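You operate a simulated robot arm through the tools that you are given. There is no shell and no other tool.

Carry out the task below with a simulated two-armed robot. There is one attempt and no reset: what you move stays moved.

## Task
Set the air to 4 bar, tip the finished tube into the green catch tray, then shut the supply.
Fine: open the supply first; one tip; bring the trough level again.

It is judged by the outcome, as a careful person would: the job done as asked, and still so three seconds after it is handed in. It fails if anything else is knocked over, pushed out of place, dropped, spilled or broken.

## Robot
Two 7-joint arms with two-finger parallel grippers on one trunk that stands fixed in place. Base frame: the origin is at the foot of the trunk, x ahead of it, y to its left, z up. Units: cm, rad, N and s.
The left shoulder is at [7, 13.3, 130.1], the right one opposite. With the tool pointing down near the work surface each hand reaches from about 20 to 66 cm from the base axis, measured 20 degrees to its own side. Payload 1.57 kg a hand.
The tool frame of a hand sits at the grasp point between the pads (the TCP): z along the fingers, y along the line on which they close. The tips reach 3 cm beyond it. Largest opening 8 cm; finger width 1.7, thickness 1.2; the body of the gripper, 4 by 8.2 cm, starts 8 cm behind the TCP.
Orientation is that of the tool frame in the base frame, as [roll, pitch, yaw] about the fixed x, y, z axes, in that order (R = Rz(yaw) Ry(pitch) Rx(roll)). With the fingers straight down and closing along the base's y, the tool's x points along the base's -x, its y along +y and its z along -z.

## Interface
- The arms move only by the tool send_rows. It takes "left_moves", "right_moves" or both (then of equal length, played together; a hand with none holds still); each is a list of rows, each a list of 7 numbers: the turn, a rotation vector about the base's x, y, z in units of 4 degrees (1.0 is 4 degrees), then the shift along the base's x, y, z in units of 50 mm (1.0 is 50 mm), then the finger opening in mm, from 0 to 80. In form: [[ax, ay, az, dx, dy, dz, hand], ...]. A call has 1 to 20 rows; each row shifts and turns the commanded pose from where the row before left it. A call with a number of a shift or a turn outside -1 to 1 is refused whole. Each row takes 0.2 s and may step no farther than 5 cm and 0.15 rad from the row before; otherwise, or with a gripper value out of range, the whole call is refused. A pose out of reach is approached as far as the arm can. The call stops where the force on the tool passes 40 N (or 10 N more than at its start, if that is more) or the arm is blocked; 0.2 s more then pass. The fingers move at their own pace (about 15.3 cm/s each) and stop on an object; they squeeze with about 41 N. The grip force told is the motor's: it shows also when the fingers shut on nothing. Time passes only in rows, and 0.2 s behind the last, so rows that do not move let the fingers close. The reply holds the time, the measured pose of the TCP, the force on the tool along the base axes, the opening and the grip force, in the units named above and with some noise, with the torque about the TCP (base axes, N m) and any sound that the robot's microphone picked up.
- Cameras (640 x 400 px; columns grow to the right, rows downward): "scene" is now at [12.7, -4.21, 152.33]; the picture's right is [-0.47, -0.88, 0.00], its down [-0.54, 0.29, -0.79] and it looks along [0.70, -0.37, -0.61] (base axes); focal length 327 px, centre (320, 200). "left" rides on the left gripper at [7.2, 0.7, -12.2] in its tool frame; the picture's right is [-0.09, 1.00, 0.00], its down [-0.84, -0.08, -0.54] and it looks along [-0.54, -0.05, 0.84] (tool axes); focal length 238 px, centre (320, 200). "right" rides on the right gripper at [7.2, -0.7, -12.2] in its tool frame; the picture's right is [0.09, 1.00, 0.00], its down [-0.84, 0.08, -0.54] and it looks along [-0.54, 0.05, 0.84] (tool axes); focal length 238 px, centre (320, 200). There is no depth. A picture from a camera that has moved, and an enlarged one, comes with that camera's place and axes in the base frame and with its lens.
- get_image(camera): a new picture of that camera. It takes no simulated time.
- slide_trunk(by): slides the trunk up (or, below 0, down) by that many cm; the arms and the scene camera ride with it, the base frame stays. It gives what a move gives, with no picture.
- pan_tilt(pan, tilt): turns the head with the scene camera to pan (to the left, within 1.501 rad either way) and tilt (down, from -0.506 to 1.204), counted from straight ahead of the robot. It gives what a move gives.
- zoom(camera, box): a new picture of the part [left, top, right, bottom] of that camera's present view, enlarged. It takes no simulated time.
- hand_in(): hands the job in; it is judged then, once.

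Nothing tells you positions but the pictures and the camera data. Unless the task says otherwise, let go and move clear before handing in.

The tools are called after "Request:" by a JSON object that holds its "name" and its "arguments". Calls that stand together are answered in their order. send_rows: Moves the arms, as the interface text tells. Its arguments: {"type":"object","properties":{"left_moves":{"type":"array","items":{"type":"array","items":{"type":"number"}}},"right_moves":{"type":"array","items":{"type":"array","items":{"type":"number"}}}},"required":[]} The other tools are called the same way: slide_trunk (by) moves the trunk up or down; pan_tilt (pan, tilt) turns the head that bears the scene camera; get_image (camera) takes a picture; zoom (camera, box) takes an enlarged picture of a part of a camera's view; hand_in () hands the job in.

At the start:

```text
t: 0.0
left_tool_pos: [38.99, -0.34, 133.75]
left_tool_rot: [3.14, 0.0, -3.14]
left_contact_force: [0.4, -0.4, 0.0]
left_ft_torque: [0.02, 0.03, 0.01]
left_width: 7.99
left_grasp_force: 0.0
right_tool_pos: [28.59, -41.42, 132.36]
right_tool_rot: [3.141, 0.0, -3.139]
right_contact_force: [-0.3, -0.6, 0.5]
right_ft_torque: [0.04, -0.01, 0.01]
right_width: 7.98
right_grasp_force: 0.0
trunk travel left (down, up): [-87.5, 6.5]
head pan, tilt (commanded): [-0.492, 0.66]
```

scene: 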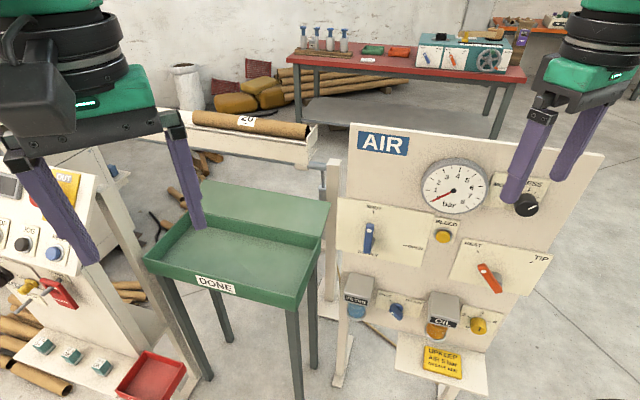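
right: 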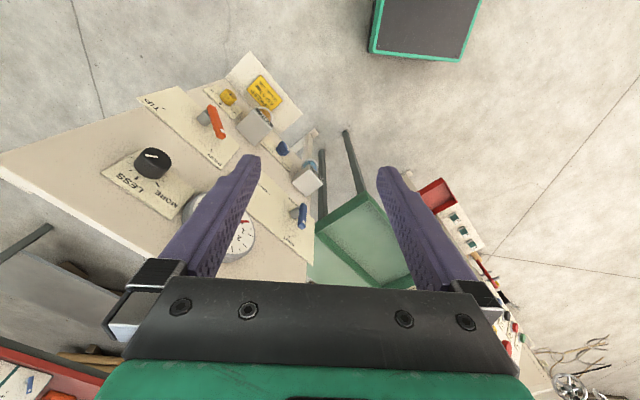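
left: 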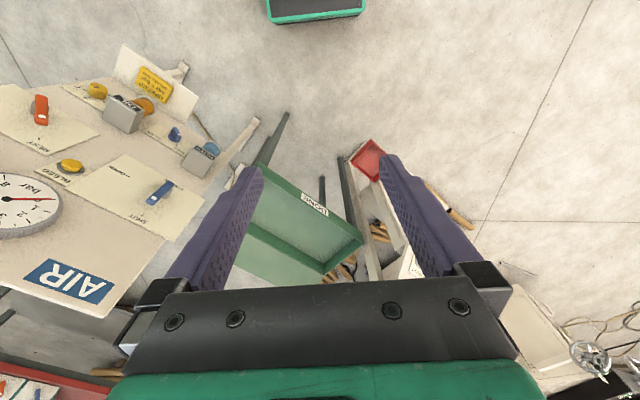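

I see a pneumatic panel with a gauge, a blue supply lever, a black MORE/LESS knob and an orange REST/TIP lever. To the left of it are a green DONE tray and a trough holding a tube. First I'll zoom in to read the labels.

Request:
{"name": "zoom", "arguments": {"camera": "scene", "box": [330, 120, 490, 220]}}

Request:
{"name": "zoom", "arguments": {"camera": "scene", "box": [330, 190, 490, 290]}}

Request:
{"name": "zoom", "arguments": {"camera": "scene", "box": [440, 160, 600, 260]}}

Request:
{"name": "zoom", "arguments": {"camera": "scene", "box": [440, 220, 600, 320]}}

Request:
{"name": "zoom", "arguments": {"camera": "scene", "box": [330, 270, 530, 395]}}

Request:
{"name": "zoom", "arguments": {"camera": "scene", "box": [120, 80, 344, 220]}}

```text
4.00 times, centred on (410, 170) of scene
camera zoom: at [12.7, -4.21, 152.33], right [-0.47, -0.88, 0.0], down [-0.54, 0.29, -0.79], along [0.7, -0.37, -0.61], focal length 1309 px, centre (-40, 320)
```

zoom: 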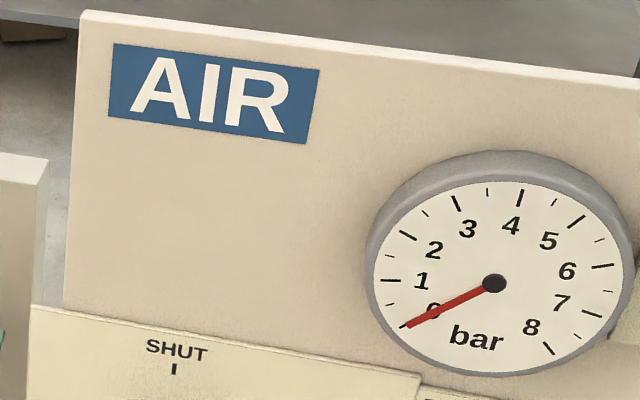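

```text
4.00 times, centred on (410, 240) of scene
camera zoom: at [12.7, -4.21, 152.33], right [-0.47, -0.88, 0.0], down [-0.54, 0.29, -0.79], along [0.7, -0.37, -0.61], focal length 1309 px, centre (-40, 40)
```

zoom: 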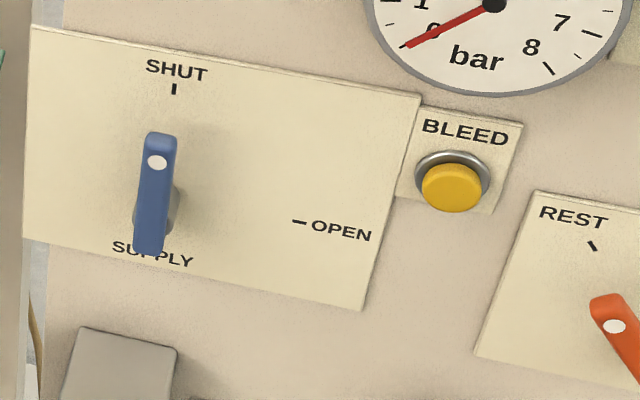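

```text
4.00 times, centred on (520, 210) of scene
camera zoom: at [12.7, -4.21, 152.33], right [-0.47, -0.88, 0.0], down [-0.54, 0.29, -0.79], along [0.7, -0.37, -0.61], focal length 1309 px, centre (-480, 160)
```

zoom: 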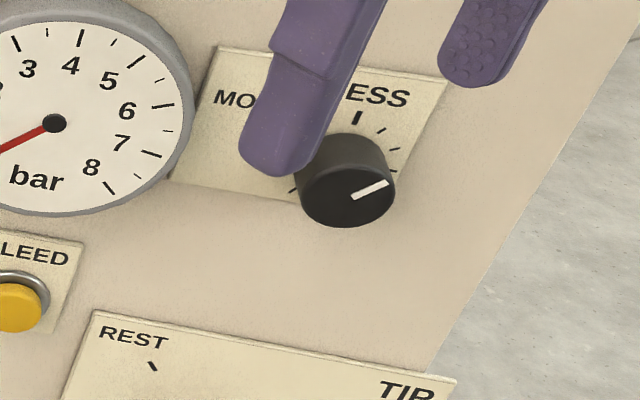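

```text
4.00 times, centred on (520, 270) of scene
camera zoom: at [12.7, -4.21, 152.33], right [-0.47, -0.88, 0.0], down [-0.54, 0.29, -0.79], along [0.7, -0.37, -0.61], focal length 1309 px, centre (-480, -80)
```

zoom: 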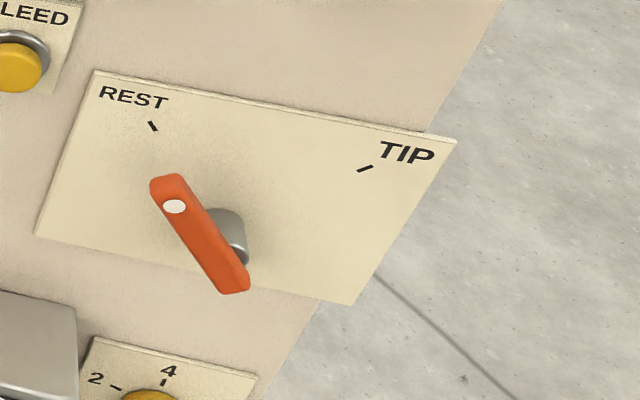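

```text
3.20 times, centred on (430, 332) of scene
camera zoom: at [12.7, -4.21, 152.33], right [-0.47, -0.88, 0.0], down [-0.54, 0.29, -0.79], along [0.7, -0.37, -0.61], focal length 1047 px, centre (-32, -224)
```

zoom: 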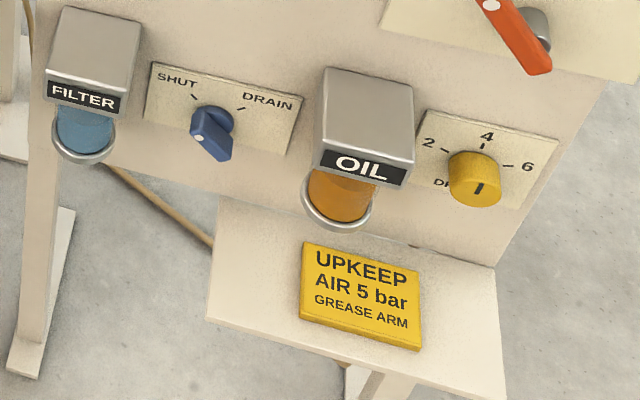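

```text
2.86 times, centred on (232, 150) of scene
camera zoom: at [12.7, -4.21, 152.33], right [-0.47, -0.88, 0.0], down [-0.54, 0.29, -0.79], along [0.7, -0.37, -0.61], focal length 935 px, centre (571, 343)
```

zoom: 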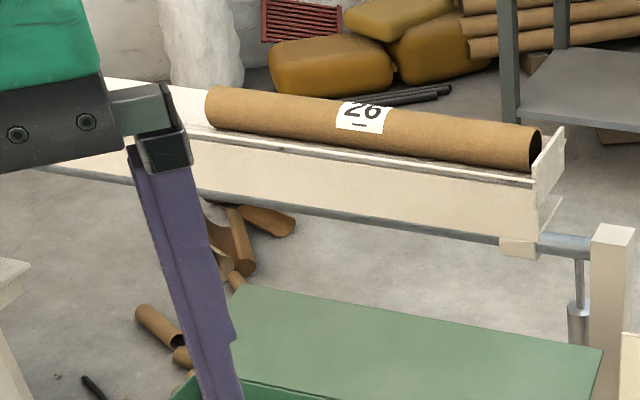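

I can read the labels now: the blue lever is SHUT/OPEN, the black knob is MORE/LESS, the orange lever is REST/TIP, and the yellow button is BLEED. Next I'll raise the trunk for a second viewpoint and to locate the parts by parallax, and look at the rest of the scene.

Request:
{"name": "pan_tilt", "arguments": {"pan": -0.2, "tilt": 0.5}}

Request:
{"name": "get_image", "arguments": {"camera": "scene"}}

Request:
{"name": "zoom", "arguments": {"camera": "right", "box": [60, 40, 340, 280]}}

Request:
{"name": "zoom", "arguments": {"camera": "left", "box": [0, 40, 280, 320]}}

```text
t: 0.8
left_tool_pos: [38.97, -0.32, 133.68]
left_tool_rot: [3.141, 0.001, -3.14]
left_contact_force: [0.1, -0.1, 1.0]
left_ft_torque: [-0.01, -0.02, -0.01]
left_width: 7.99
left_grasp_force: 0.2
right_tool_pos: [28.5, -41.47, 132.37]
right_tool_rot: [-3.141, 0.0, -3.14]
right_contact_force: [0.2, -0.2, 0.2]
right_ft_torque: [-0.02, -0.02, 0.02]
right_width: 8.0
right_grasp_force: 0.0
trunk travel left (down, up): [-87.5, 6.5]
head pan, tilt (commanded): [-0.201, 0.499]
```

```text
taken
camera scene: at [13.99, -1.95, 153.76], right [-0.2, -0.98, 0.0], down [-0.47, 0.1, -0.88], along [0.86, -0.18, -0.48], focal length 327 px, centre (320, 200)
```

scene: 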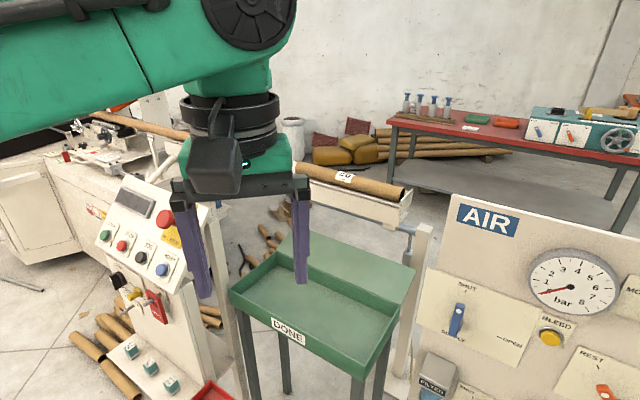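

```text
1.67 times, centred on (200, 160) of right
camera zoom: at [21.43, -42.19, 144.64], right [-0.09, 1.0, 0.0], down [0.84, 0.08, 0.54], along [0.54, 0.05, -0.84], focal length 397 px, centre (520, 267)
```

zoom: 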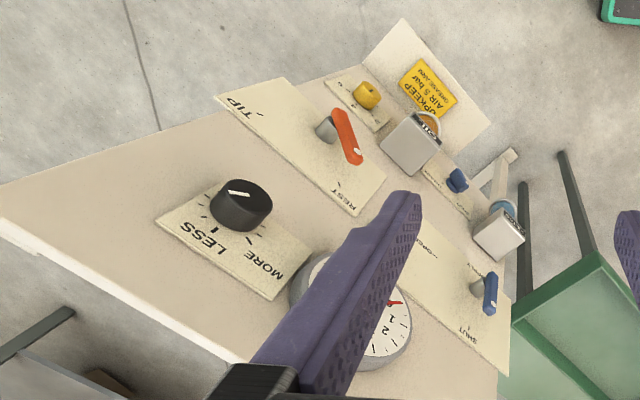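

```text
1.43 times, centred on (140, 180) of left
camera zoom: at [31.67, 0.36, 146.07], right [0.09, 1.0, 0.0], down [0.84, -0.08, 0.54], along [0.54, -0.05, -0.84], focal length 340 px, centre (577, 229)
```

zoom: 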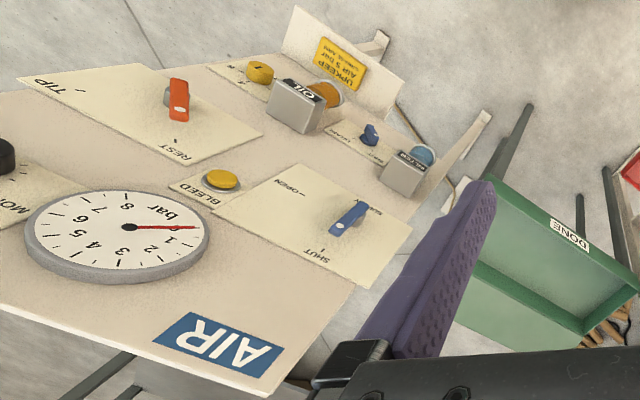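

The panel faces the robot at an angle. Its knob is near [39,-68,109], the blue lever near [58,-42,98] and the orange lever near [37,-64,90]. Before moving anything, I'll look left at the console to see what's near the left arm.

Request:
{"name": "pan_tilt", "arguments": {"pan": 0.5, "tilt": 0.6}}

Request:
{"name": "get_image", "arguments": {"camera": "scene"}}

```text
t: 1.9
left_tool_pos: [38.98, -0.3, 133.89]
left_tool_rot: [3.141, 0.001, 3.141]
left_contact_force: [-0.4, -0.6, 0.8]
left_ft_torque: [-0.02, -0.01, 0.02]
left_width: 8.0
left_grasp_force: 0.0
right_tool_pos: [28.52, -41.49, 132.52]
right_tool_rot: [-3.141, -0.001, -3.138]
right_contact_force: [0.2, -0.3, -0.2]
right_ft_torque: [0.02, -0.02, 0.01]
right_width: 8.03
right_grasp_force: 0.0
trunk travel left (down, up): [-87.5, 6.5]
head pan, tilt (commanded): [0.499, 0.6]
```

```text
taken
camera scene: at [12.84, 4.09, 152.86], right [0.48, -0.88, 0.0], down [-0.5, -0.27, -0.83], along [0.72, 0.39, -0.56], focal length 327 px, centre (320, 200)
```

scene: 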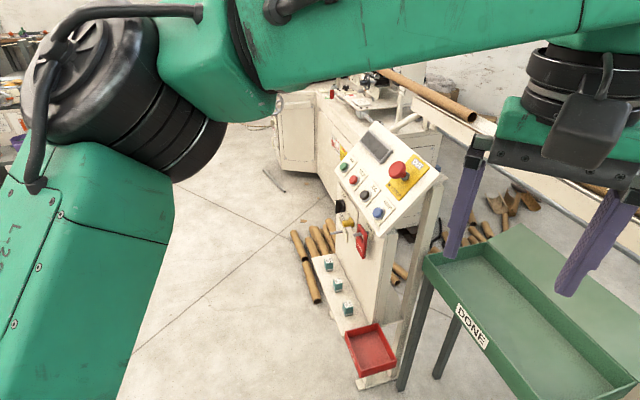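

Request:
{"name": "zoom", "arguments": {"camera": "scene", "box": [290, 110, 450, 270]}}

Request:
{"name": "zoom", "arguments": {"camera": "scene", "box": [380, 50, 560, 170]}}

```text
2.50 times, centred on (370, 190) of scene
camera zoom: at [12.84, 4.09, 152.86], right [0.48, -0.88, 0.0], down [-0.5, -0.27, -0.83], along [0.72, 0.39, -0.56], focal length 818 px, centre (195, 225)
```

zoom: 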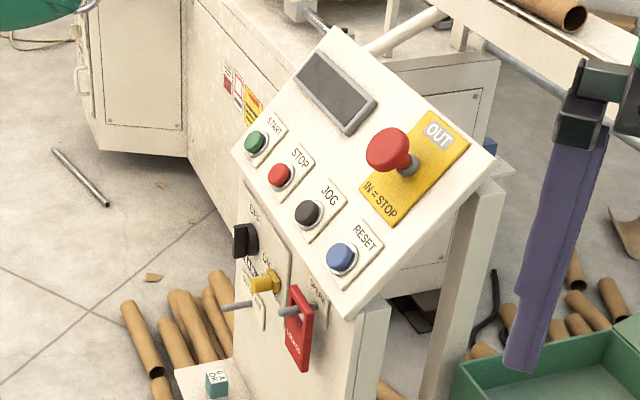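

```text
3.33 times, centred on (470, 110) of scene
camera zoom: at [12.84, 4.09, 152.86], right [0.48, -0.88, 0.0], down [-0.5, -0.27, -0.83], along [0.72, 0.39, -0.56], focal length 1091 px, centre (-180, 500)
```

zoom: 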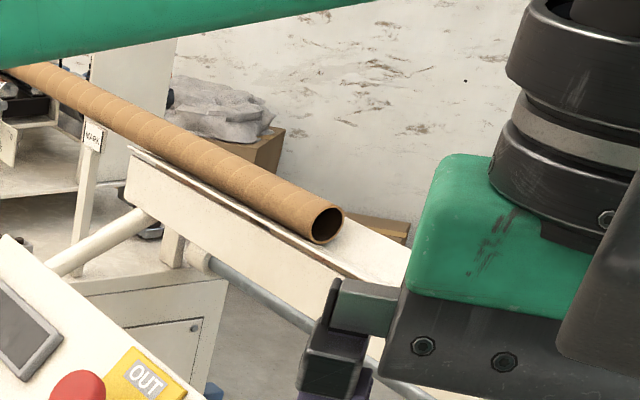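

The console is a separate machine this job doesn't need. I'll bring the left arm back out of the way. At the same time I'll start turning the right hand toward the panel, keeping about 15 cm clear of it.

Request:
{"name": "send_rows", "arguments": {"left_moves": [[0, 0, 0, -0.133, 0.2, 0, 80], [0, 0, 0, -0.133, 0.2, 0, 80], [0, 0, 0, -0.133, 0.2, 0, 80], [0, 0, 0, -0.133, 0.2, 0, 80], [0, 0, 0, -0.133, 0.2, 0, 80], [0, 0, 0, -0.133, 0.2, 0, 80], [0, 0, 0, -0.133, 0.2, 0, 80], [0, 0, 0, -0.133, 0.2, 0, 80], [0, 0, 0, -0.133, 0.2, 0, 80]], "right_moves": [[-0.74, -1, 0, 0, -0.2, -0.25, 80], [-0.74, -1, 0, 0, -0.2, -0.25, 80], [-0.74, -1, 0, 0, -0.2, -0.25, 80], [-0.74, -1, 0, 0, -0.2, -0.25, 80], [-0.74, -1, 0, 0, -0.2, -0.25, 80], [-0.74, -1, 0, 0, -0.2, -0.25, 80], [-0.74, -1, 0, 0, -0.2, -0.25, 80], [-0.74, -1, 0, 0, -0.2, -0.25, 80], [-0.74, -1, 0, 0, -0.2, -0.25, 80]]}}

Request:
{"name": "pan_tilt", "arguments": {"pan": -0.75, "tilt": 0.55}}

Request:
{"name": "get_image", "arguments": {"camera": "scene"}}

Request:
{"name": "get_image", "arguments": {"camera": "right"}}

```text
t: 3.9
left_tool_pos: [33.11, 8.74, 133.76]
left_tool_rot: [3.14, -0.001, -3.141]
left_contact_force: [-0.5, 0.2, -0.5]
left_ft_torque: [-0.01, 0.01, 0.0]
left_width: 8.0
left_grasp_force: 0.1
right_tool_pos: [29.72, -52.58, 121.88]
right_tool_rot: [-2.609, 0.602, -2.97]
right_contact_force: [-0.1, 0.5, -0.1]
right_ft_torque: [0.03, -0.02, 0.01]
right_width: 7.98
right_grasp_force: 0.1
right hand out of reach, approached as far as the arm can: row 7, 8, 9
trunk travel left (down, up): [-87.5, 6.5]
head pan, tilt (commanded): [0.499, 0.6]
```

```text
t: 5.3
left_tool_pos: [32.98, 8.9, 133.67]
left_tool_rot: [-3.141, 0.0, 3.141]
left_contact_force: [-0.5, -0.3, 0.0]
left_ft_torque: [0.0, -0.02, -0.01]
left_width: 7.99
left_grasp_force: 0.0
right_tool_pos: [29.76, -52.51, 121.92]
right_tool_rot: [-2.612, 0.6, -2.971]
right_contact_force: [-0.1, -0.7, 0.2]
right_ft_torque: [-0.01, 0.01, 0.05]
right_width: 8.02
right_grasp_force: 0.0
trunk travel left (down, up): [-87.5, 6.5]
head pan, tilt (commanded): [-0.75, 0.55]
```

```text
taken
camera scene: at [11.64, -6.24, 153.31], right [-0.68, -0.73, 0.0], down [-0.38, 0.36, -0.85], along [0.62, -0.58, -0.52], focal length 327 px, centre (320, 200)
```

scene: 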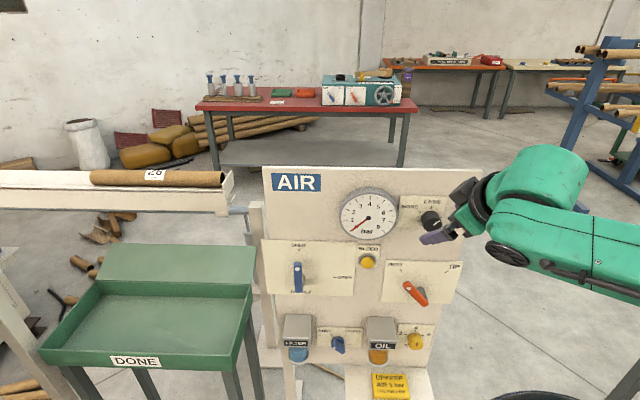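

```text
taken
camera right: at [17.06, -49.18, 126.83], right [0.06, 0.88, -0.47], down [0.38, 0.41, 0.83], along [0.92, -0.23, -0.31], focal length 238 px, centre (320, 200)
```

right: 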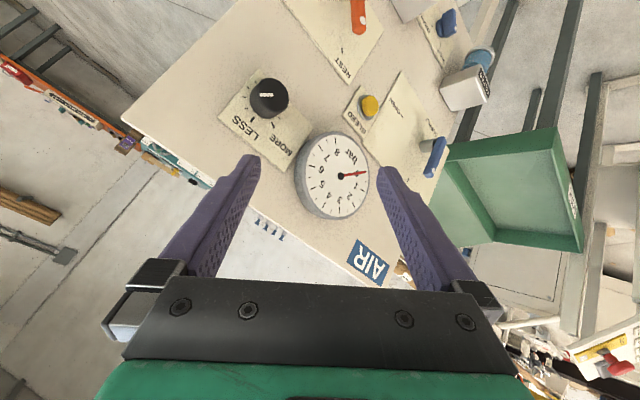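

The scene camera now sees the whole panel clearly. The right arm reported out of reach at this tilt, probably because the wrist is too close to the shoulder. I'll move the hand outward and down a little at the same tilt to see if that clears it.

Request:
{"name": "send_rows", "arguments": {"right_moves": [[0, 0, 0, 0.2, -0.15, -0.2, 80], [0, 0, 0, 0.2, -0.15, -0.2, 80], [0, 0, 0, 0.2, -0.15, -0.2, 80], [0, 0, 0, 0.2, -0.15, -0.2, 80]]}}

```text
t: 6.3
left_tool_pos: [33.06, 8.8, 133.82]
left_tool_rot: [-3.141, -0.001, 3.141]
left_contact_force: [-0.1, -1.0, -0.9]
left_ft_torque: [0.03, 0.02, -0.01]
left_width: 8.02
left_grasp_force: 0.1
right_tool_pos: [33.86, -55.92, 118.08]
right_tool_rot: [-2.609, 0.6, -2.972]
right_contact_force: [-0.1, -0.1, 0.0]
right_ft_torque: [-0.01, 0.02, -0.02]
right_width: 7.98
right_grasp_force: 0.0
trunk travel left (down, up): [-87.5, 6.5]
head pan, tilt (commanded): [-0.75, 0.55]
```

The hand is reachable again, so the close-in wrist was the problem. I'll finish turning the tool toward the panel while moving across to stand off in front of the blue supply lever.

Request:
{"name": "send_rows", "arguments": {"right_moves": [[0, 0, 0, 0.25, 0.4, -0.3, 80], [-0.74, -1, 0, 0.25, 0.44, -0.28, 80], [-0.74, -1, 0, 0.25, 0.44, -0.28, 80], [-0.74, -1, 0, 0.25, 0.44, -0.28, 80], [-0.74, -1, 0, 0.25, 0.44, -0.28, 80], [-0.74, -1, 0, 0.25, 0.44, -0.28, 80], [-0.74, -1, 0, 0.25, 0.44, -0.28, 80], [-0.74, -1, 0, 0.25, 0.44, -0.28, 80], [-0.74, -1, 0, 0.25, 0.44, -0.28, 80], [-0.74, -1, 0, 0, 0, 0, 80]]}}

Request:
{"name": "get_image", "arguments": {"camera": "scene"}}

Request:
{"name": "get_image", "arguments": {"camera": "right"}}

```text
t: 8.5
left_tool_pos: [33.07, 8.92, 133.76]
left_tool_rot: [3.141, 0.001, 3.141]
left_contact_force: [0.3, 1.0, -0.7]
left_ft_torque: [-0.04, 0.0, -0.02]
left_width: 8.0
left_grasp_force: 0.2
right_tool_pos: [44.84, -36.41, 105.35]
right_tool_rot: [-1.578, 0.934, -2.216]
right_contact_force: [-0.9, -0.2, -0.5]
right_ft_torque: [0.0, 0.01, 0.01]
right_width: 8.02
right_grasp_force: 0.1
trunk travel left (down, up): [-87.5, 6.5]
head pan, tilt (commanded): [-0.75, 0.55]
```

```text
taken
camera scene: at [11.62, -6.27, 153.31], right [-0.68, -0.73, 0.0], down [-0.38, 0.36, -0.85], along [0.62, -0.58, -0.52], focal length 327 px, centre (320, 200)
```

scene: 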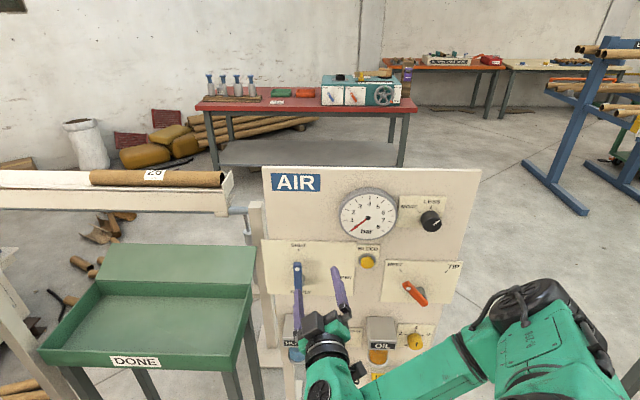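

```text
taken
camera right: at [32.23, -33.1, 99.98], right [0.44, 0.6, -0.67], down [-0.1, 0.77, 0.63], along [0.89, -0.21, 0.4], focal length 238 px, centre (320, 200)
```

right: 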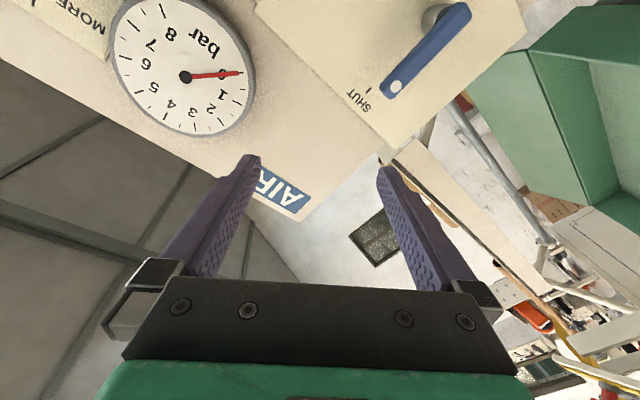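

The tool now points straight at the panel. I'll zoom in on the scene view to get accurate positions for each control.

Request:
{"name": "zoom", "arguments": {"camera": "scene", "box": [255, 225, 375, 300]}}

Request:
{"name": "zoom", "arguments": {"camera": "scene", "box": [330, 170, 490, 270]}}

Request:
{"name": "zoom", "arguments": {"camera": "scene", "box": [370, 240, 490, 315]}}

Request:
{"name": "zoom", "arguments": {"camera": "scene", "box": [0, 140, 280, 315]}}

Request:
{"name": "zoom", "arguments": {"camera": "right", "box": [300, 0, 540, 150]}}

```text
5.33 times, centred on (315, 262) of scene
camera zoom: at [11.62, -6.27, 153.31], right [-0.68, -0.73, 0.0], down [-0.38, 0.36, -0.85], along [0.62, -0.58, -0.52], focal length 1746 px, centre (347, -133)
```

zoom: 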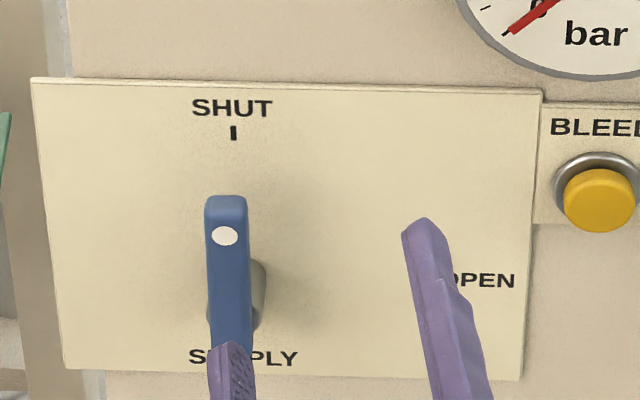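

```text
4.00 times, centred on (410, 220) of scene
camera zoom: at [11.62, -6.27, 153.31], right [-0.68, -0.73, 0.0], down [-0.38, 0.36, -0.85], along [0.62, -0.58, -0.52], focal length 1309 px, centre (-40, 120)
```

zoom: 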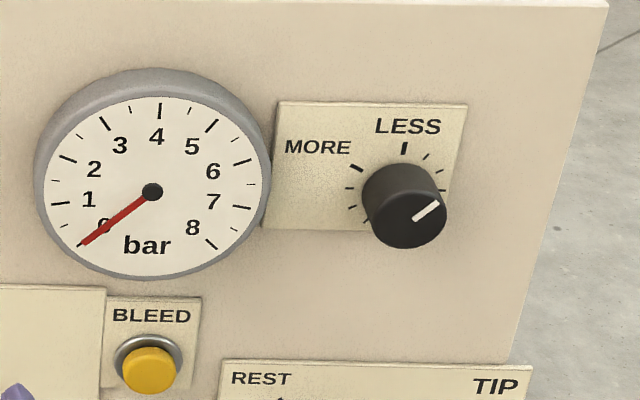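

```text
5.33 times, centred on (430, 278) of scene
camera zoom: at [11.62, -6.27, 153.31], right [-0.68, -0.73, 0.0], down [-0.38, 0.36, -0.85], along [0.62, -0.58, -0.52], focal length 1746 px, centre (-267, -213)
```

zoom: 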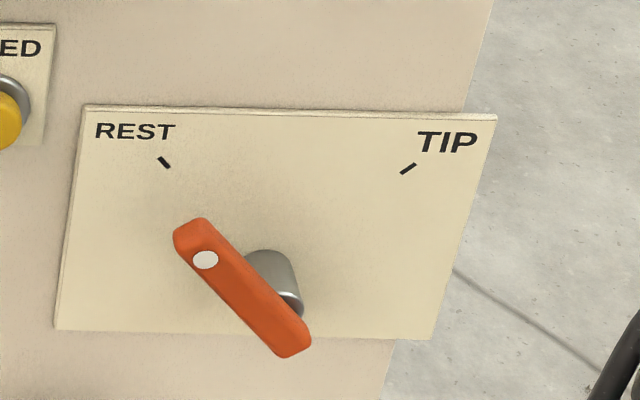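

```text
2.29 times, centred on (140, 228) of scene
camera zoom: at [11.62, -6.27, 153.31], right [-0.68, -0.73, 0.0], down [-0.38, 0.36, -0.85], along [0.62, -0.58, -0.52], focal length 748 px, centre (731, 137)
```

zoom: 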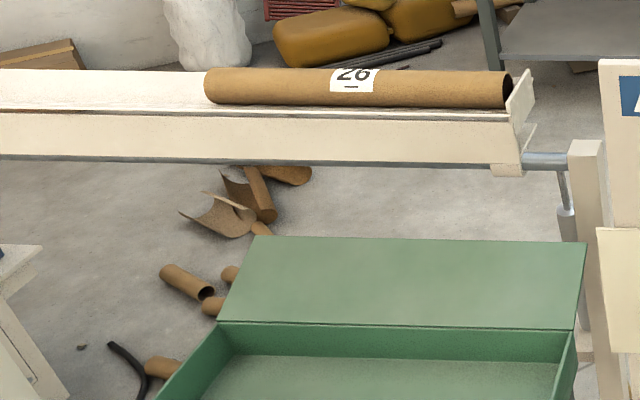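

```text
2.67 times, centred on (420, 75) of right
camera zoom: at [32.23, -33.1, 99.98], right [0.44, 0.6, -0.67], down [-0.1, 0.77, 0.63], along [0.89, -0.21, 0.4], focal length 636 px, centre (53, 533)
```

zoom: 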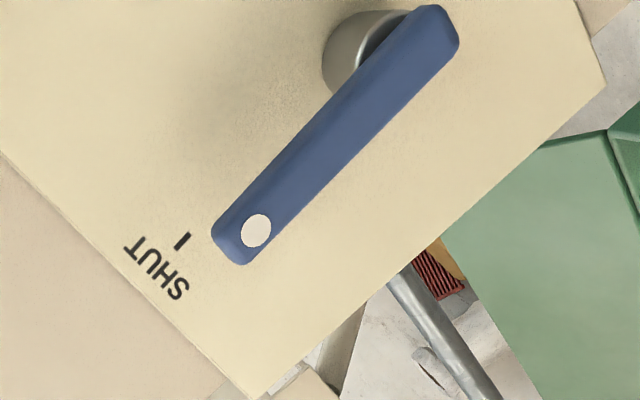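

The scene is clear now: the panel is vertical, with its normal at about 44° from base x, and both levers pivot at the end away from their white dot. The blue pivot is at about z=89.6 and the orange at about z=85. I'll square the hand to the panel, close the fingers, and line up to the left of the blue lever while staying in front of it.

Request:
{"name": "send_rows", "arguments": {"right_moves": [[0, 0, -0.9, 0, 0, 0, 0], [0, 0, -0.9, 0, 0, 0, 0], [0, 0, 0, 0.388, 0.148, -0.39, 0], [0, 0, 0, 0.388, 0.148, -0.39, 0], [0, 0, 0, 0.388, 0.148, -0.39, 0], [0, 0, 0, 0.388, 0.148, -0.39, 0], [0, 0, 0, 0.388, 0.148, -0.39, 0]]}}

Request:
{"name": "zoom", "arguments": {"camera": "scene", "box": [235, 220, 375, 307]}}

Request:
{"name": "get_image", "arguments": {"camera": "right"}}

```text
t: 10.1
left_tool_pos: [33.2, 8.92, 133.72]
left_tool_rot: [-3.141, -0.001, 3.141]
left_contact_force: [0.4, -0.5, -0.5]
left_ft_torque: [-0.02, 0.0, -0.02]
left_width: 7.99
left_grasp_force: 0.1
right_tool_pos: [54.94, -32.37, 95.53]
right_tool_rot: [-1.583, 0.933, -2.344]
right_contact_force: [-1.3, 0.8, -0.2]
right_ft_torque: [-0.02, 0.0, -0.01]
right_width: 0.0
right_grasp_force: 20.8
trunk travel left (down, up): [-87.5, 6.5]
head pan, tilt (commanded): [-0.75, 0.55]
```

```text
4.57 times, centred on (305, 264) of scene
camera zoom: at [11.8, -6.15, 153.3], right [-0.68, -0.73, 0.0], down [-0.38, 0.36, -0.85], along [0.62, -0.58, -0.52], focal length 1496 px, centre (389, -90)
```

zoom: 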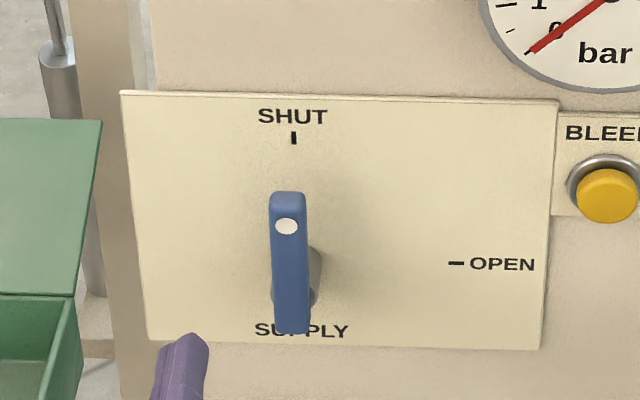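

```text
taken
camera right: at [42.9, -27.55, 90.35], right [0.51, 0.54, -0.67], down [0.0, 0.78, 0.63], along [0.86, -0.32, 0.4], focal length 238 px, centre (320, 200)
```

right: 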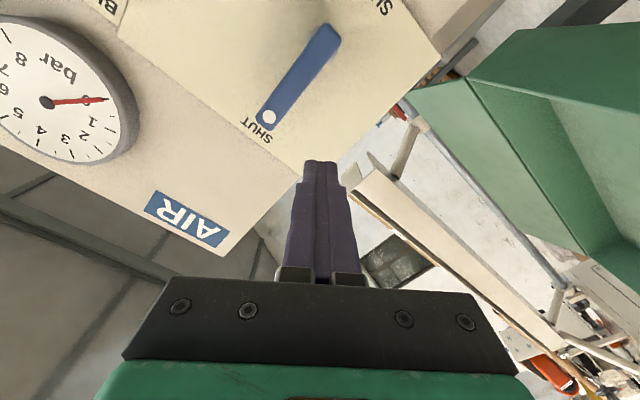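

The predicted and seen fingertip positions agree within about half a centimetre. The fingertip is to the left of the lever with clearance, so I'll move straight in until the tip reaches lever depth, staying off the plate.

Request:
{"name": "send_rows", "arguments": {"right_moves": [[0, 0, 0, 0.3215, -0.308, 0, 0], [0, 0, 0, 0.3215, -0.308, 0, 0], [0, 0, 0, 0.3215, -0.308, 0, 0], [0, 0, 0, 0.3215, -0.308, 0, 0]]}}

Request:
{"name": "zoom", "arguments": {"camera": "scene", "box": [235, 220, 375, 307]}}

Request:
{"name": "zoom", "arguments": {"camera": "right", "box": [160, 0, 480, 200]}}

```text
t: 11.1
left_tool_pos: [33.15, 8.78, 133.75]
left_tool_rot: [-3.14, -0.001, 3.141]
left_contact_force: [-0.7, 0.2, -0.5]
left_ft_torque: [0.0, 0.04, -0.01]
left_width: 8.0
left_grasp_force: 0.1
right_tool_pos: [61.17, -38.81, 95.38]
right_tool_rot: [-1.585, 0.933, -2.344]
right_contact_force: [0.6, -0.6, 0.7]
right_ft_torque: [0.02, -0.01, 0.0]
right_width: 0.01
right_grasp_force: 21.3
trunk travel left (down, up): [-87.5, 6.5]
head pan, tilt (commanded): [-0.75, 0.55]
```

```text
4.57 times, centred on (305, 264) of scene
camera zoom: at [11.72, -6.27, 153.3], right [-0.68, -0.73, 0.0], down [-0.38, 0.36, -0.85], along [0.62, -0.58, -0.52], focal length 1496 px, centre (389, -90)
```

zoom: 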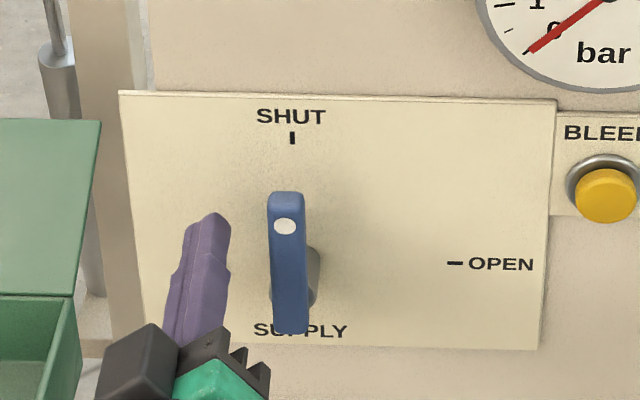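

```text
2.00 times, centred on (320, 100) of right
camera zoom: at [49.08, -33.84, 90.17], right [0.51, 0.54, -0.67], down [0.0, 0.78, 0.63], along [0.86, -0.32, 0.4], focal length 477 px, centre (320, 400)
```

zoom: 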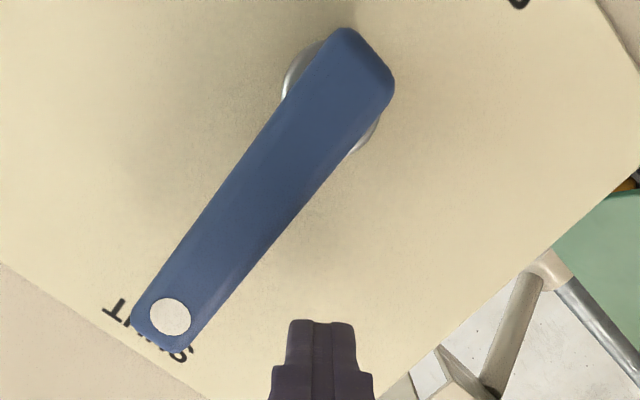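

The fingertip is beside the blue lever at the right depth. I'll push it along its arc toward OPEN, first half first.

Request:
{"name": "send_rows", "arguments": {"right_moves": [[0, 0, 0, -0.277, -0.289, 0.04, 0], [0, 0, 0, -0.15, -0.156, 0.058, 0], [0, 0, 0, -0.152, -0.159, 0.02, 0], [0, 0, 0, -0.155, -0.162, -0.018, 0], [0, 0, 0, -0.148, -0.1545, -0.058, 0]]}}

Request:
{"name": "zoom", "arguments": {"camera": "scene", "box": [235, 180, 415, 307]}}

Request:
{"name": "zoom", "arguments": {"camera": "right", "box": [160, 0, 480, 200]}}

```text
t: 12.3
left_tool_pos: [33.13, 8.91, 133.69]
left_tool_rot: [-3.141, 0.0, 3.141]
left_contact_force: [0.1, 0.3, 0.0]
left_ft_torque: [-0.02, -0.03, -0.01]
left_width: 7.96
left_grasp_force: 0.0
right_tool_pos: [56.6, -43.4, 95.94]
right_tool_rot: [-1.582, 0.934, -2.343]
right_contact_force: [0.7, 0.4, 0.1]
right_ft_torque: [-0.01, 0.03, -0.02]
right_width: 0.02
right_grasp_force: 21.0
trunk travel left (down, up): [-87.5, 6.5]
head pan, tilt (commanded): [-0.75, 0.55]
```

```text
3.15 times, centred on (325, 244) of scene
camera zoom: at [11.61, -6.28, 153.31], right [-0.68, -0.73, 0.0], down [-0.38, 0.36, -0.85], along [0.62, -0.58, -0.52], focal length 1031 px, centre (304, 63)
```

zoom: 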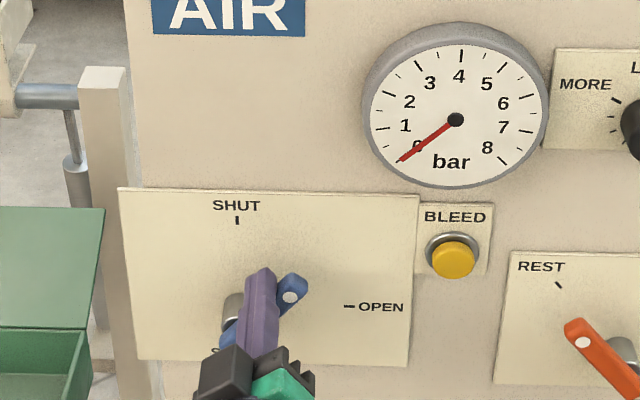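

```text
2.00 times, centred on (320, 100) of right
camera zoom: at [44.6, -38.59, 90.64], right [0.51, 0.54, -0.67], down [0.0, 0.78, 0.63], along [0.86, -0.32, 0.4], focal length 477 px, centre (320, 400)
```

zoom: 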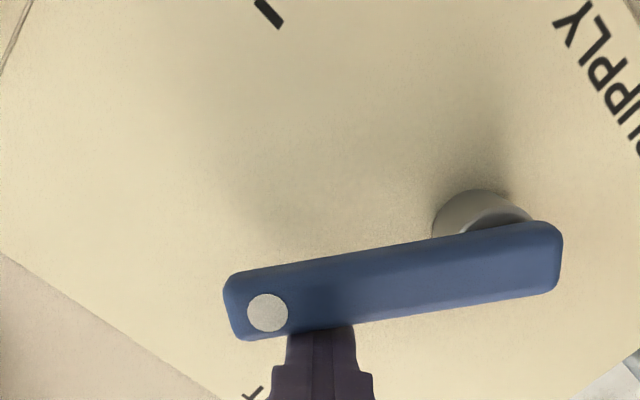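

The lever is turning smoothly and is about halfway. I'll push it the rest of the way along the arc to OPEN.

Request:
{"name": "send_rows", "arguments": {"right_moves": [[0, 0, 0, -0.14, -0.146, -0.094, 0], [0, 0, 0, -0.127, -0.133, -0.128, 0], [0, 0, 0, -0.109, -0.114, -0.156, 0], [0, 0, 0, -0.0886, -0.0924, -0.182, 0], [0, 0, 0, -0.065, -0.068, -0.202, 0]]}}

Request:
{"name": "zoom", "arguments": {"camera": "scene", "box": [235, 180, 415, 307]}}

Request:
{"name": "zoom", "arguments": {"camera": "right", "box": [160, 0, 480, 200]}}

```text
t: 13.5
left_tool_pos: [33.0, 9.02, 133.69]
left_tool_rot: [-3.142, 0.0, -3.141]
left_contact_force: [-0.4, 0.8, -0.9]
left_ft_torque: [0.01, 0.0, 0.0]
left_width: 7.96
left_grasp_force: 0.0
right_tool_pos: [54.25, -45.98, 92.17]
right_tool_rot: [-1.579, 0.932, -2.339]
right_contact_force: [0.8, -1.4, 2.5]
right_ft_torque: [-0.09, -0.07, -0.01]
right_width: 0.0
right_grasp_force: 21.5
trunk travel left (down, up): [-87.5, 6.5]
head pan, tilt (commanded): [-0.75, 0.55]
```

```text
3.15 times, centred on (325, 244) of scene
camera zoom: at [11.59, -6.18, 153.33], right [-0.68, -0.73, 0.0], down [-0.38, 0.36, -0.85], along [0.62, -0.58, -0.52], focal length 1031 px, centre (304, 63)
```

zoom: 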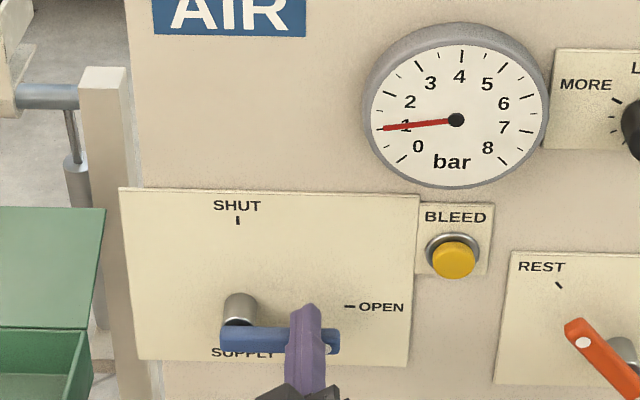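

```text
2.00 times, centred on (320, 100) of right
camera zoom: at [42.11, -41.07, 86.9], right [0.51, 0.54, -0.67], down [0.0, 0.78, 0.63], along [0.86, -0.32, 0.4], focal length 477 px, centre (320, 400)
```

zoom: 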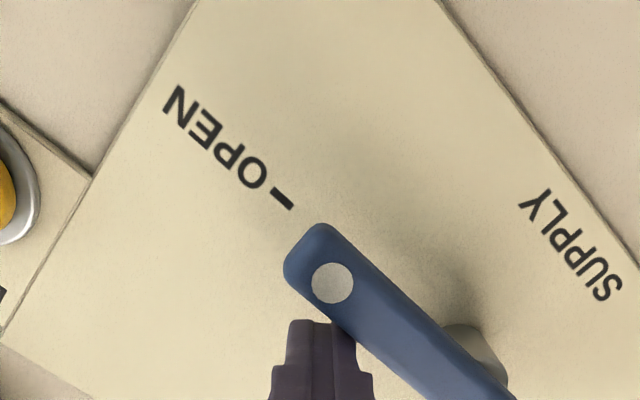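

The blue lever now lines up with OPEN and the gauge has begun to rise, to about 1 bar. I'll press down slightly to check it is at its stop, then read the gauge again.

Request:
{"name": "send_rows", "arguments": {"right_moves": [[0, 0, 0, 0, 0, -0.04, 0], [0, 0, 0, 0, 0, -0.03, 0], [0, 0, 0, 0, 0, 0, 0]]}}

Request:
{"name": "zoom", "arguments": {"camera": "scene", "box": [235, 180, 415, 307]}}

```text
t: 14.3
left_tool_pos: [32.89, 9.08, 133.79]
left_tool_rot: [-3.141, 0.002, -3.141]
left_contact_force: [-0.1, -0.1, -0.1]
left_ft_torque: [0.0, 0.04, 0.0]
left_width: 8.0
left_grasp_force: 0.0
right_tool_pos: [54.13, -45.91, 92.2]
right_tool_rot: [-1.566, 0.935, -2.334]
right_contact_force: [11.6, -7.3, 27.0]
right_ft_torque: [-0.2, -0.42, -0.01]
right_width: 0.01
right_grasp_force: 21.6
trunk travel left (down, up): [-87.5, 6.5]
head pan, tilt (commanded): [-0.75, 0.55]
```

```text
3.15 times, centred on (325, 244) of scene
camera zoom: at [11.45, -5.98, 153.37], right [-0.68, -0.73, 0.0], down [-0.38, 0.35, -0.85], along [0.62, -0.58, -0.52], focal length 1031 px, centre (304, 63)
```

zoom: 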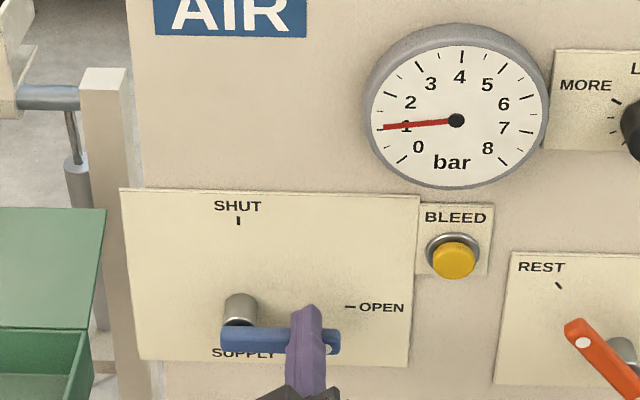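

The lever is firmly against its stop and the gauge holds at about 1 bar with the supply open. Next I'll back off, move across to stand in front of the black knob, and roll the hand counter-clockwise so there is room to turn clockwise.

Request:
{"name": "send_rows", "arguments": {"right_moves": [[0, 0, 0, 0, 0, 0.2, 0], [0, 0, 0, -0.378, 0.362, 0, 0], [0, 0, 0, -0.378, 0.362, 0, 0], [0, 0, 0, -0.378, 0.362, 0, 0]]}}

Request:
{"name": "send_rows", "arguments": {"right_moves": [[-0.9025, 0.865, 0, -0.357, -0.3726, 0.316, 80], [-0.9025, 0.865, 0, -0.357, -0.3726, 0.316, 80], [-0.9025, 0.865, 0, -0.357, -0.3726, 0.316, 80], [-0.9025, 0.865, 0, -0.357, -0.3726, 0.316, 80], [-0.9025, 0.865, 0, -0.357, -0.3726, 0.316, 80], [-0.9025, 0.865, 0, -0.357, -0.3726, 0.316, 80], [-0.9025, 0.865, 0, -0.357, -0.3726, 0.316, 80], [-0.9025, 0.865, 0, -0.357, -0.3726, 0.316, 80], [-0.9025, 0.865, 0, -0.357, -0.3726, 0.316, 80], [-0.9025, 0.865, 0, -0.357, -0.3726, 0.316, 80]]}}

Request:
{"name": "get_image", "arguments": {"camera": "scene"}}

Request:
{"name": "get_image", "arguments": {"camera": "right"}}

Request:
{"name": "zoom", "arguments": {"camera": "scene", "box": [330, 170, 490, 270]}}

```text
t: 15.3
left_tool_pos: [33.05, 9.02, 133.67]
left_tool_rot: [-3.141, 0.0, -3.141]
left_contact_force: [-0.1, 0.5, -0.4]
left_ft_torque: [-0.02, -0.01, 0.0]
left_width: 8.01
left_grasp_force: 0.0
right_tool_pos: [48.45, -40.51, 92.63]
right_tool_rot: [-1.587, 0.932, -2.345]
right_contact_force: [-1.0, -0.8, -0.5]
right_ft_torque: [0.04, -0.03, 0.0]
right_width: 0.0
right_grasp_force: 21.7
trunk travel left (down, up): [-87.5, 6.5]
head pan, tilt (commanded): [-0.75, 0.55]
```

```text
t: 17.5
left_tool_pos: [33.03, 8.98, 133.74]
left_tool_rot: [-3.141, 0.002, 3.139]
left_contact_force: [-0.4, -0.2, 0.8]
left_ft_torque: [0.01, -0.04, -0.01]
left_width: 8.04
left_grasp_force: 0.2
right_tool_pos: [30.31, -59.19, 108.73]
right_tool_rot: [-1.577, 0.057, -2.339]
right_contact_force: [0.0, 0.5, 1.0]
right_ft_torque: [-0.02, 0.02, 0.03]
right_width: 7.99
right_grasp_force: 0.1
trunk travel left (down, up): [-87.5, 6.5]
head pan, tilt (commanded): [-0.75, 0.55]
```

```text
taken
camera scene: at [11.52, -6.23, 153.32], right [-0.68, -0.73, 0.0], down [-0.38, 0.36, -0.85], along [0.62, -0.58, -0.52], focal length 327 px, centre (320, 200)
```

scene: 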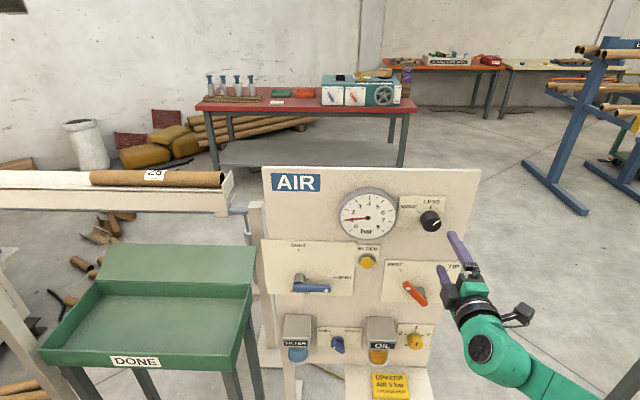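

```text
taken
camera right: at [16.59, -56.05, 109.08], right [-0.03, -0.02, -1.0], down [0.19, 0.98, -0.03], along [0.98, -0.19, -0.02], focal length 238 px, centre (320, 200)
```

right: 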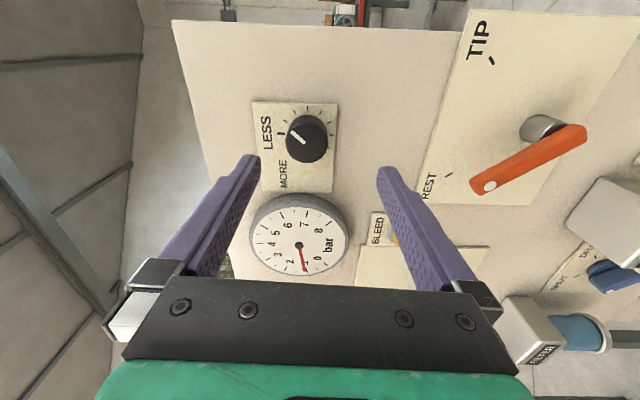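

```text
4.00 times, centred on (410, 220) of scene
camera zoom: at [11.52, -6.23, 153.32], right [-0.68, -0.73, 0.0], down [-0.38, 0.36, -0.85], along [0.62, -0.58, -0.52], focal length 1309 px, centre (-40, 120)
```

zoom: 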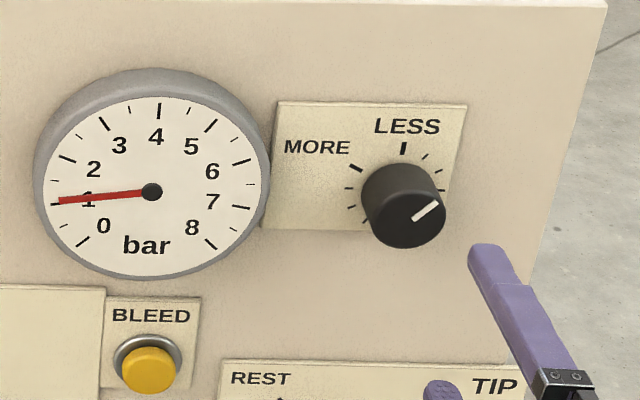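

The gauge reads a steady 1 bar. I'll zoom in through the wrist camera on the knob to fix its axis before gripping it.

Request:
{"name": "zoom", "arguments": {"camera": "right", "box": [230, 90, 390, 190]}}

Request:
{"name": "zoom", "arguments": {"camera": "scene", "box": [395, 190, 475, 240]}}

```text
4.00 times, centred on (310, 140) of right
camera zoom: at [16.59, -56.05, 109.08], right [-0.03, -0.02, -1.0], down [0.19, 0.98, -0.03], along [0.98, -0.19, -0.02], focal length 953 px, centre (360, 440)
```

zoom: 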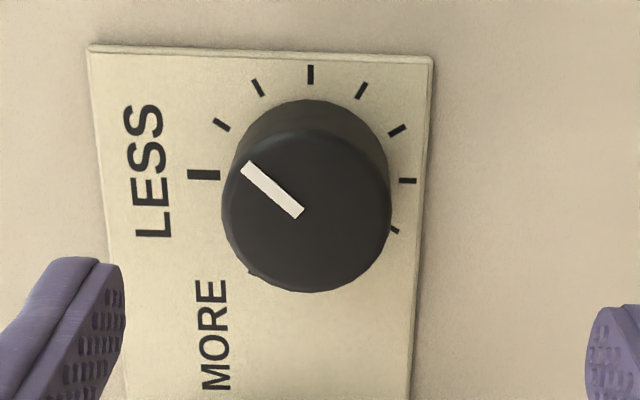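

```text
8.00 times, centred on (435, 215) of scene
camera zoom: at [11.52, -6.23, 153.32], right [-0.68, -0.73, 0.0], down [-0.38, 0.36, -0.85], along [0.62, -0.58, -0.52], focal length 2618 px, centre (-600, 80)
```

zoom: 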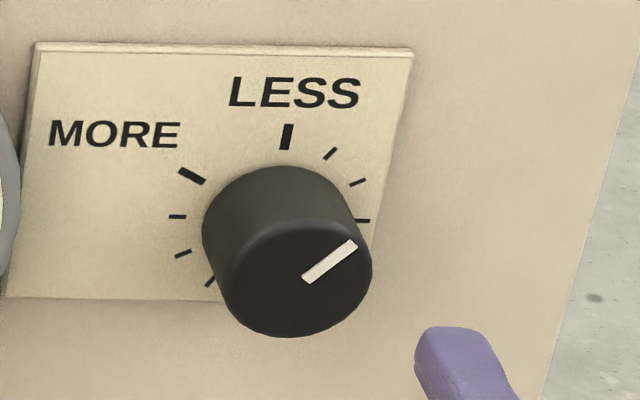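

The knob axis is at about z=109.8, with its face about 3.5 cm proud of the plate. The ticks run clockwise from LESS at the top round to MORE, so I'll need to turn it clockwise. I'll centre on the axis and move in with the fingers open around it.

Request:
{"name": "send_rows", "arguments": {"right_moves": [[0, 0, 0, 0.105, 0.11, 0.21, 80], [0, 0, 0, 0.343, -0.3285, 0, 80], [0, 0, 0, 0.343, -0.3285, 0, 80], [0, 0, 0, 0.343, -0.3285, 0, 80], [0, 0, 0, 0.343, -0.3285, 0, 80]]}}

Request:
{"name": "zoom", "arguments": {"camera": "scene", "box": [330, 170, 490, 270]}}

Request:
{"name": "get_image", "arguments": {"camera": "right"}}

```text
t: 18.7
left_tool_pos: [33.1, 8.9, 133.81]
left_tool_rot: [-3.141, -0.002, 3.141]
left_contact_force: [0.3, -0.7, -0.6]
left_ft_torque: [-0.02, 0.04, -0.01]
left_width: 8.0
left_grasp_force: 0.1
right_tool_pos: [38.18, -65.45, 109.37]
right_tool_rot: [-1.577, 0.06, -2.342]
right_contact_force: [0.2, 0.1, -0.1]
right_ft_torque: [0.02, 0.01, -0.01]
right_width: 8.0
right_grasp_force: 0.1
trunk travel left (down, up): [-87.5, 6.5]
head pan, tilt (commanded): [-0.75, 0.55]
```

```text
4.00 times, centred on (410, 220) of scene
camera zoom: at [11.77, -6.33, 153.3], right [-0.68, -0.73, 0.0], down [-0.38, 0.36, -0.85], along [0.62, -0.58, -0.52], focal length 1309 px, centre (-40, 120)
```

zoom: 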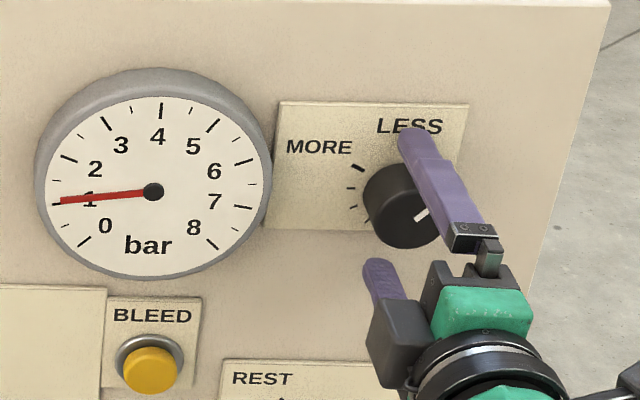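

```text
taken
camera right: at [24.53, -62.2, 109.71], right [-0.03, -0.02, -1.0], down [0.19, 0.98, -0.02], along [0.98, -0.19, -0.02], focal length 238 px, centre (320, 200)
```

right: 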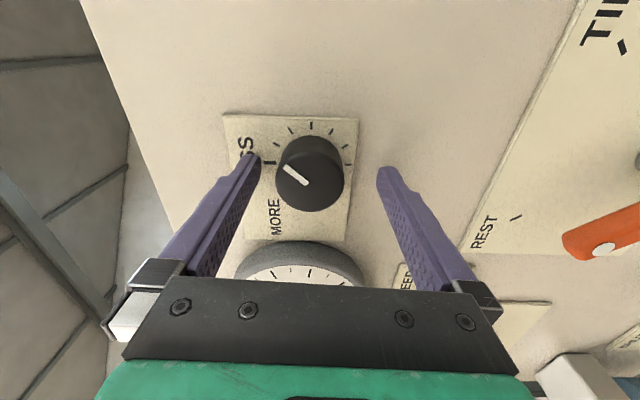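

The fingers straddle the knob with a small vertical offset of about half a centimetre. I'll correct that, then close on it.

Request:
{"name": "send_rows", "arguments": {"right_moves": [[0, 0, 0, -0.028, -0.029, 0.1, 80], [0, 0, 0, 0, 0, 0, 55], [0, 0, 0, 0, 0, 0, 45], [0, 0, 0, 0, 0, 0, 40], [0, 0, 0, 0, 0, 0, 40]]}}

Request:
{"name": "zoom", "arguments": {"camera": "scene", "box": [330, 170, 490, 270]}}

Request:
{"name": "get_image", "arguments": {"camera": "right"}}

```text
t: 19.9
left_tool_pos: [33.13, 8.81, 133.76]
left_tool_rot: [-3.141, 0.0, -3.141]
left_contact_force: [0.8, -0.4, 0.2]
left_ft_torque: [-0.04, -0.01, 0.01]
left_width: 8.0
left_grasp_force: 0.1
right_tool_pos: [38.08, -65.44, 109.96]
right_tool_rot: [-1.578, 0.06, -2.34]
right_contact_force: [2.2, -1.6, -0.2]
right_ft_torque: [-0.76, -0.69, 0.04]
right_width: 4.12
right_grasp_force: 44.9
trunk travel left (down, up): [-87.5, 6.5]
head pan, tilt (commanded): [-0.75, 0.55]
```

```text
4.00 times, centred on (410, 220) of scene
camera zoom: at [11.69, -6.28, 153.31], right [-0.68, -0.73, 0.0], down [-0.38, 0.36, -0.85], along [0.62, -0.58, -0.52], focal length 1309 px, centre (-40, 120)
```

zoom: 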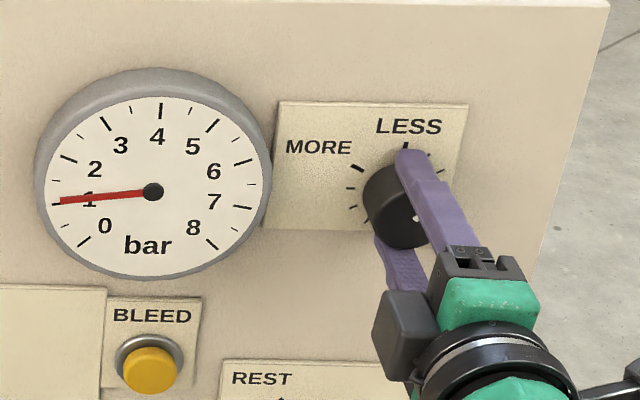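

```text
taken
camera right: at [24.31, -62.26, 110.3], right [-0.03, -0.02, -1.0], down [0.19, 0.98, -0.02], along [0.98, -0.19, -0.02], focal length 238 px, centre (320, 200)
```

right: 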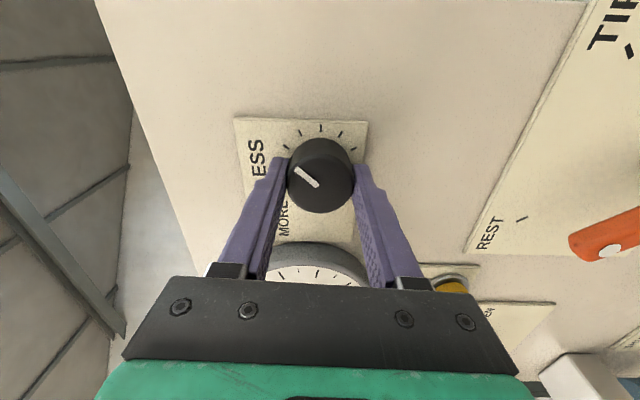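

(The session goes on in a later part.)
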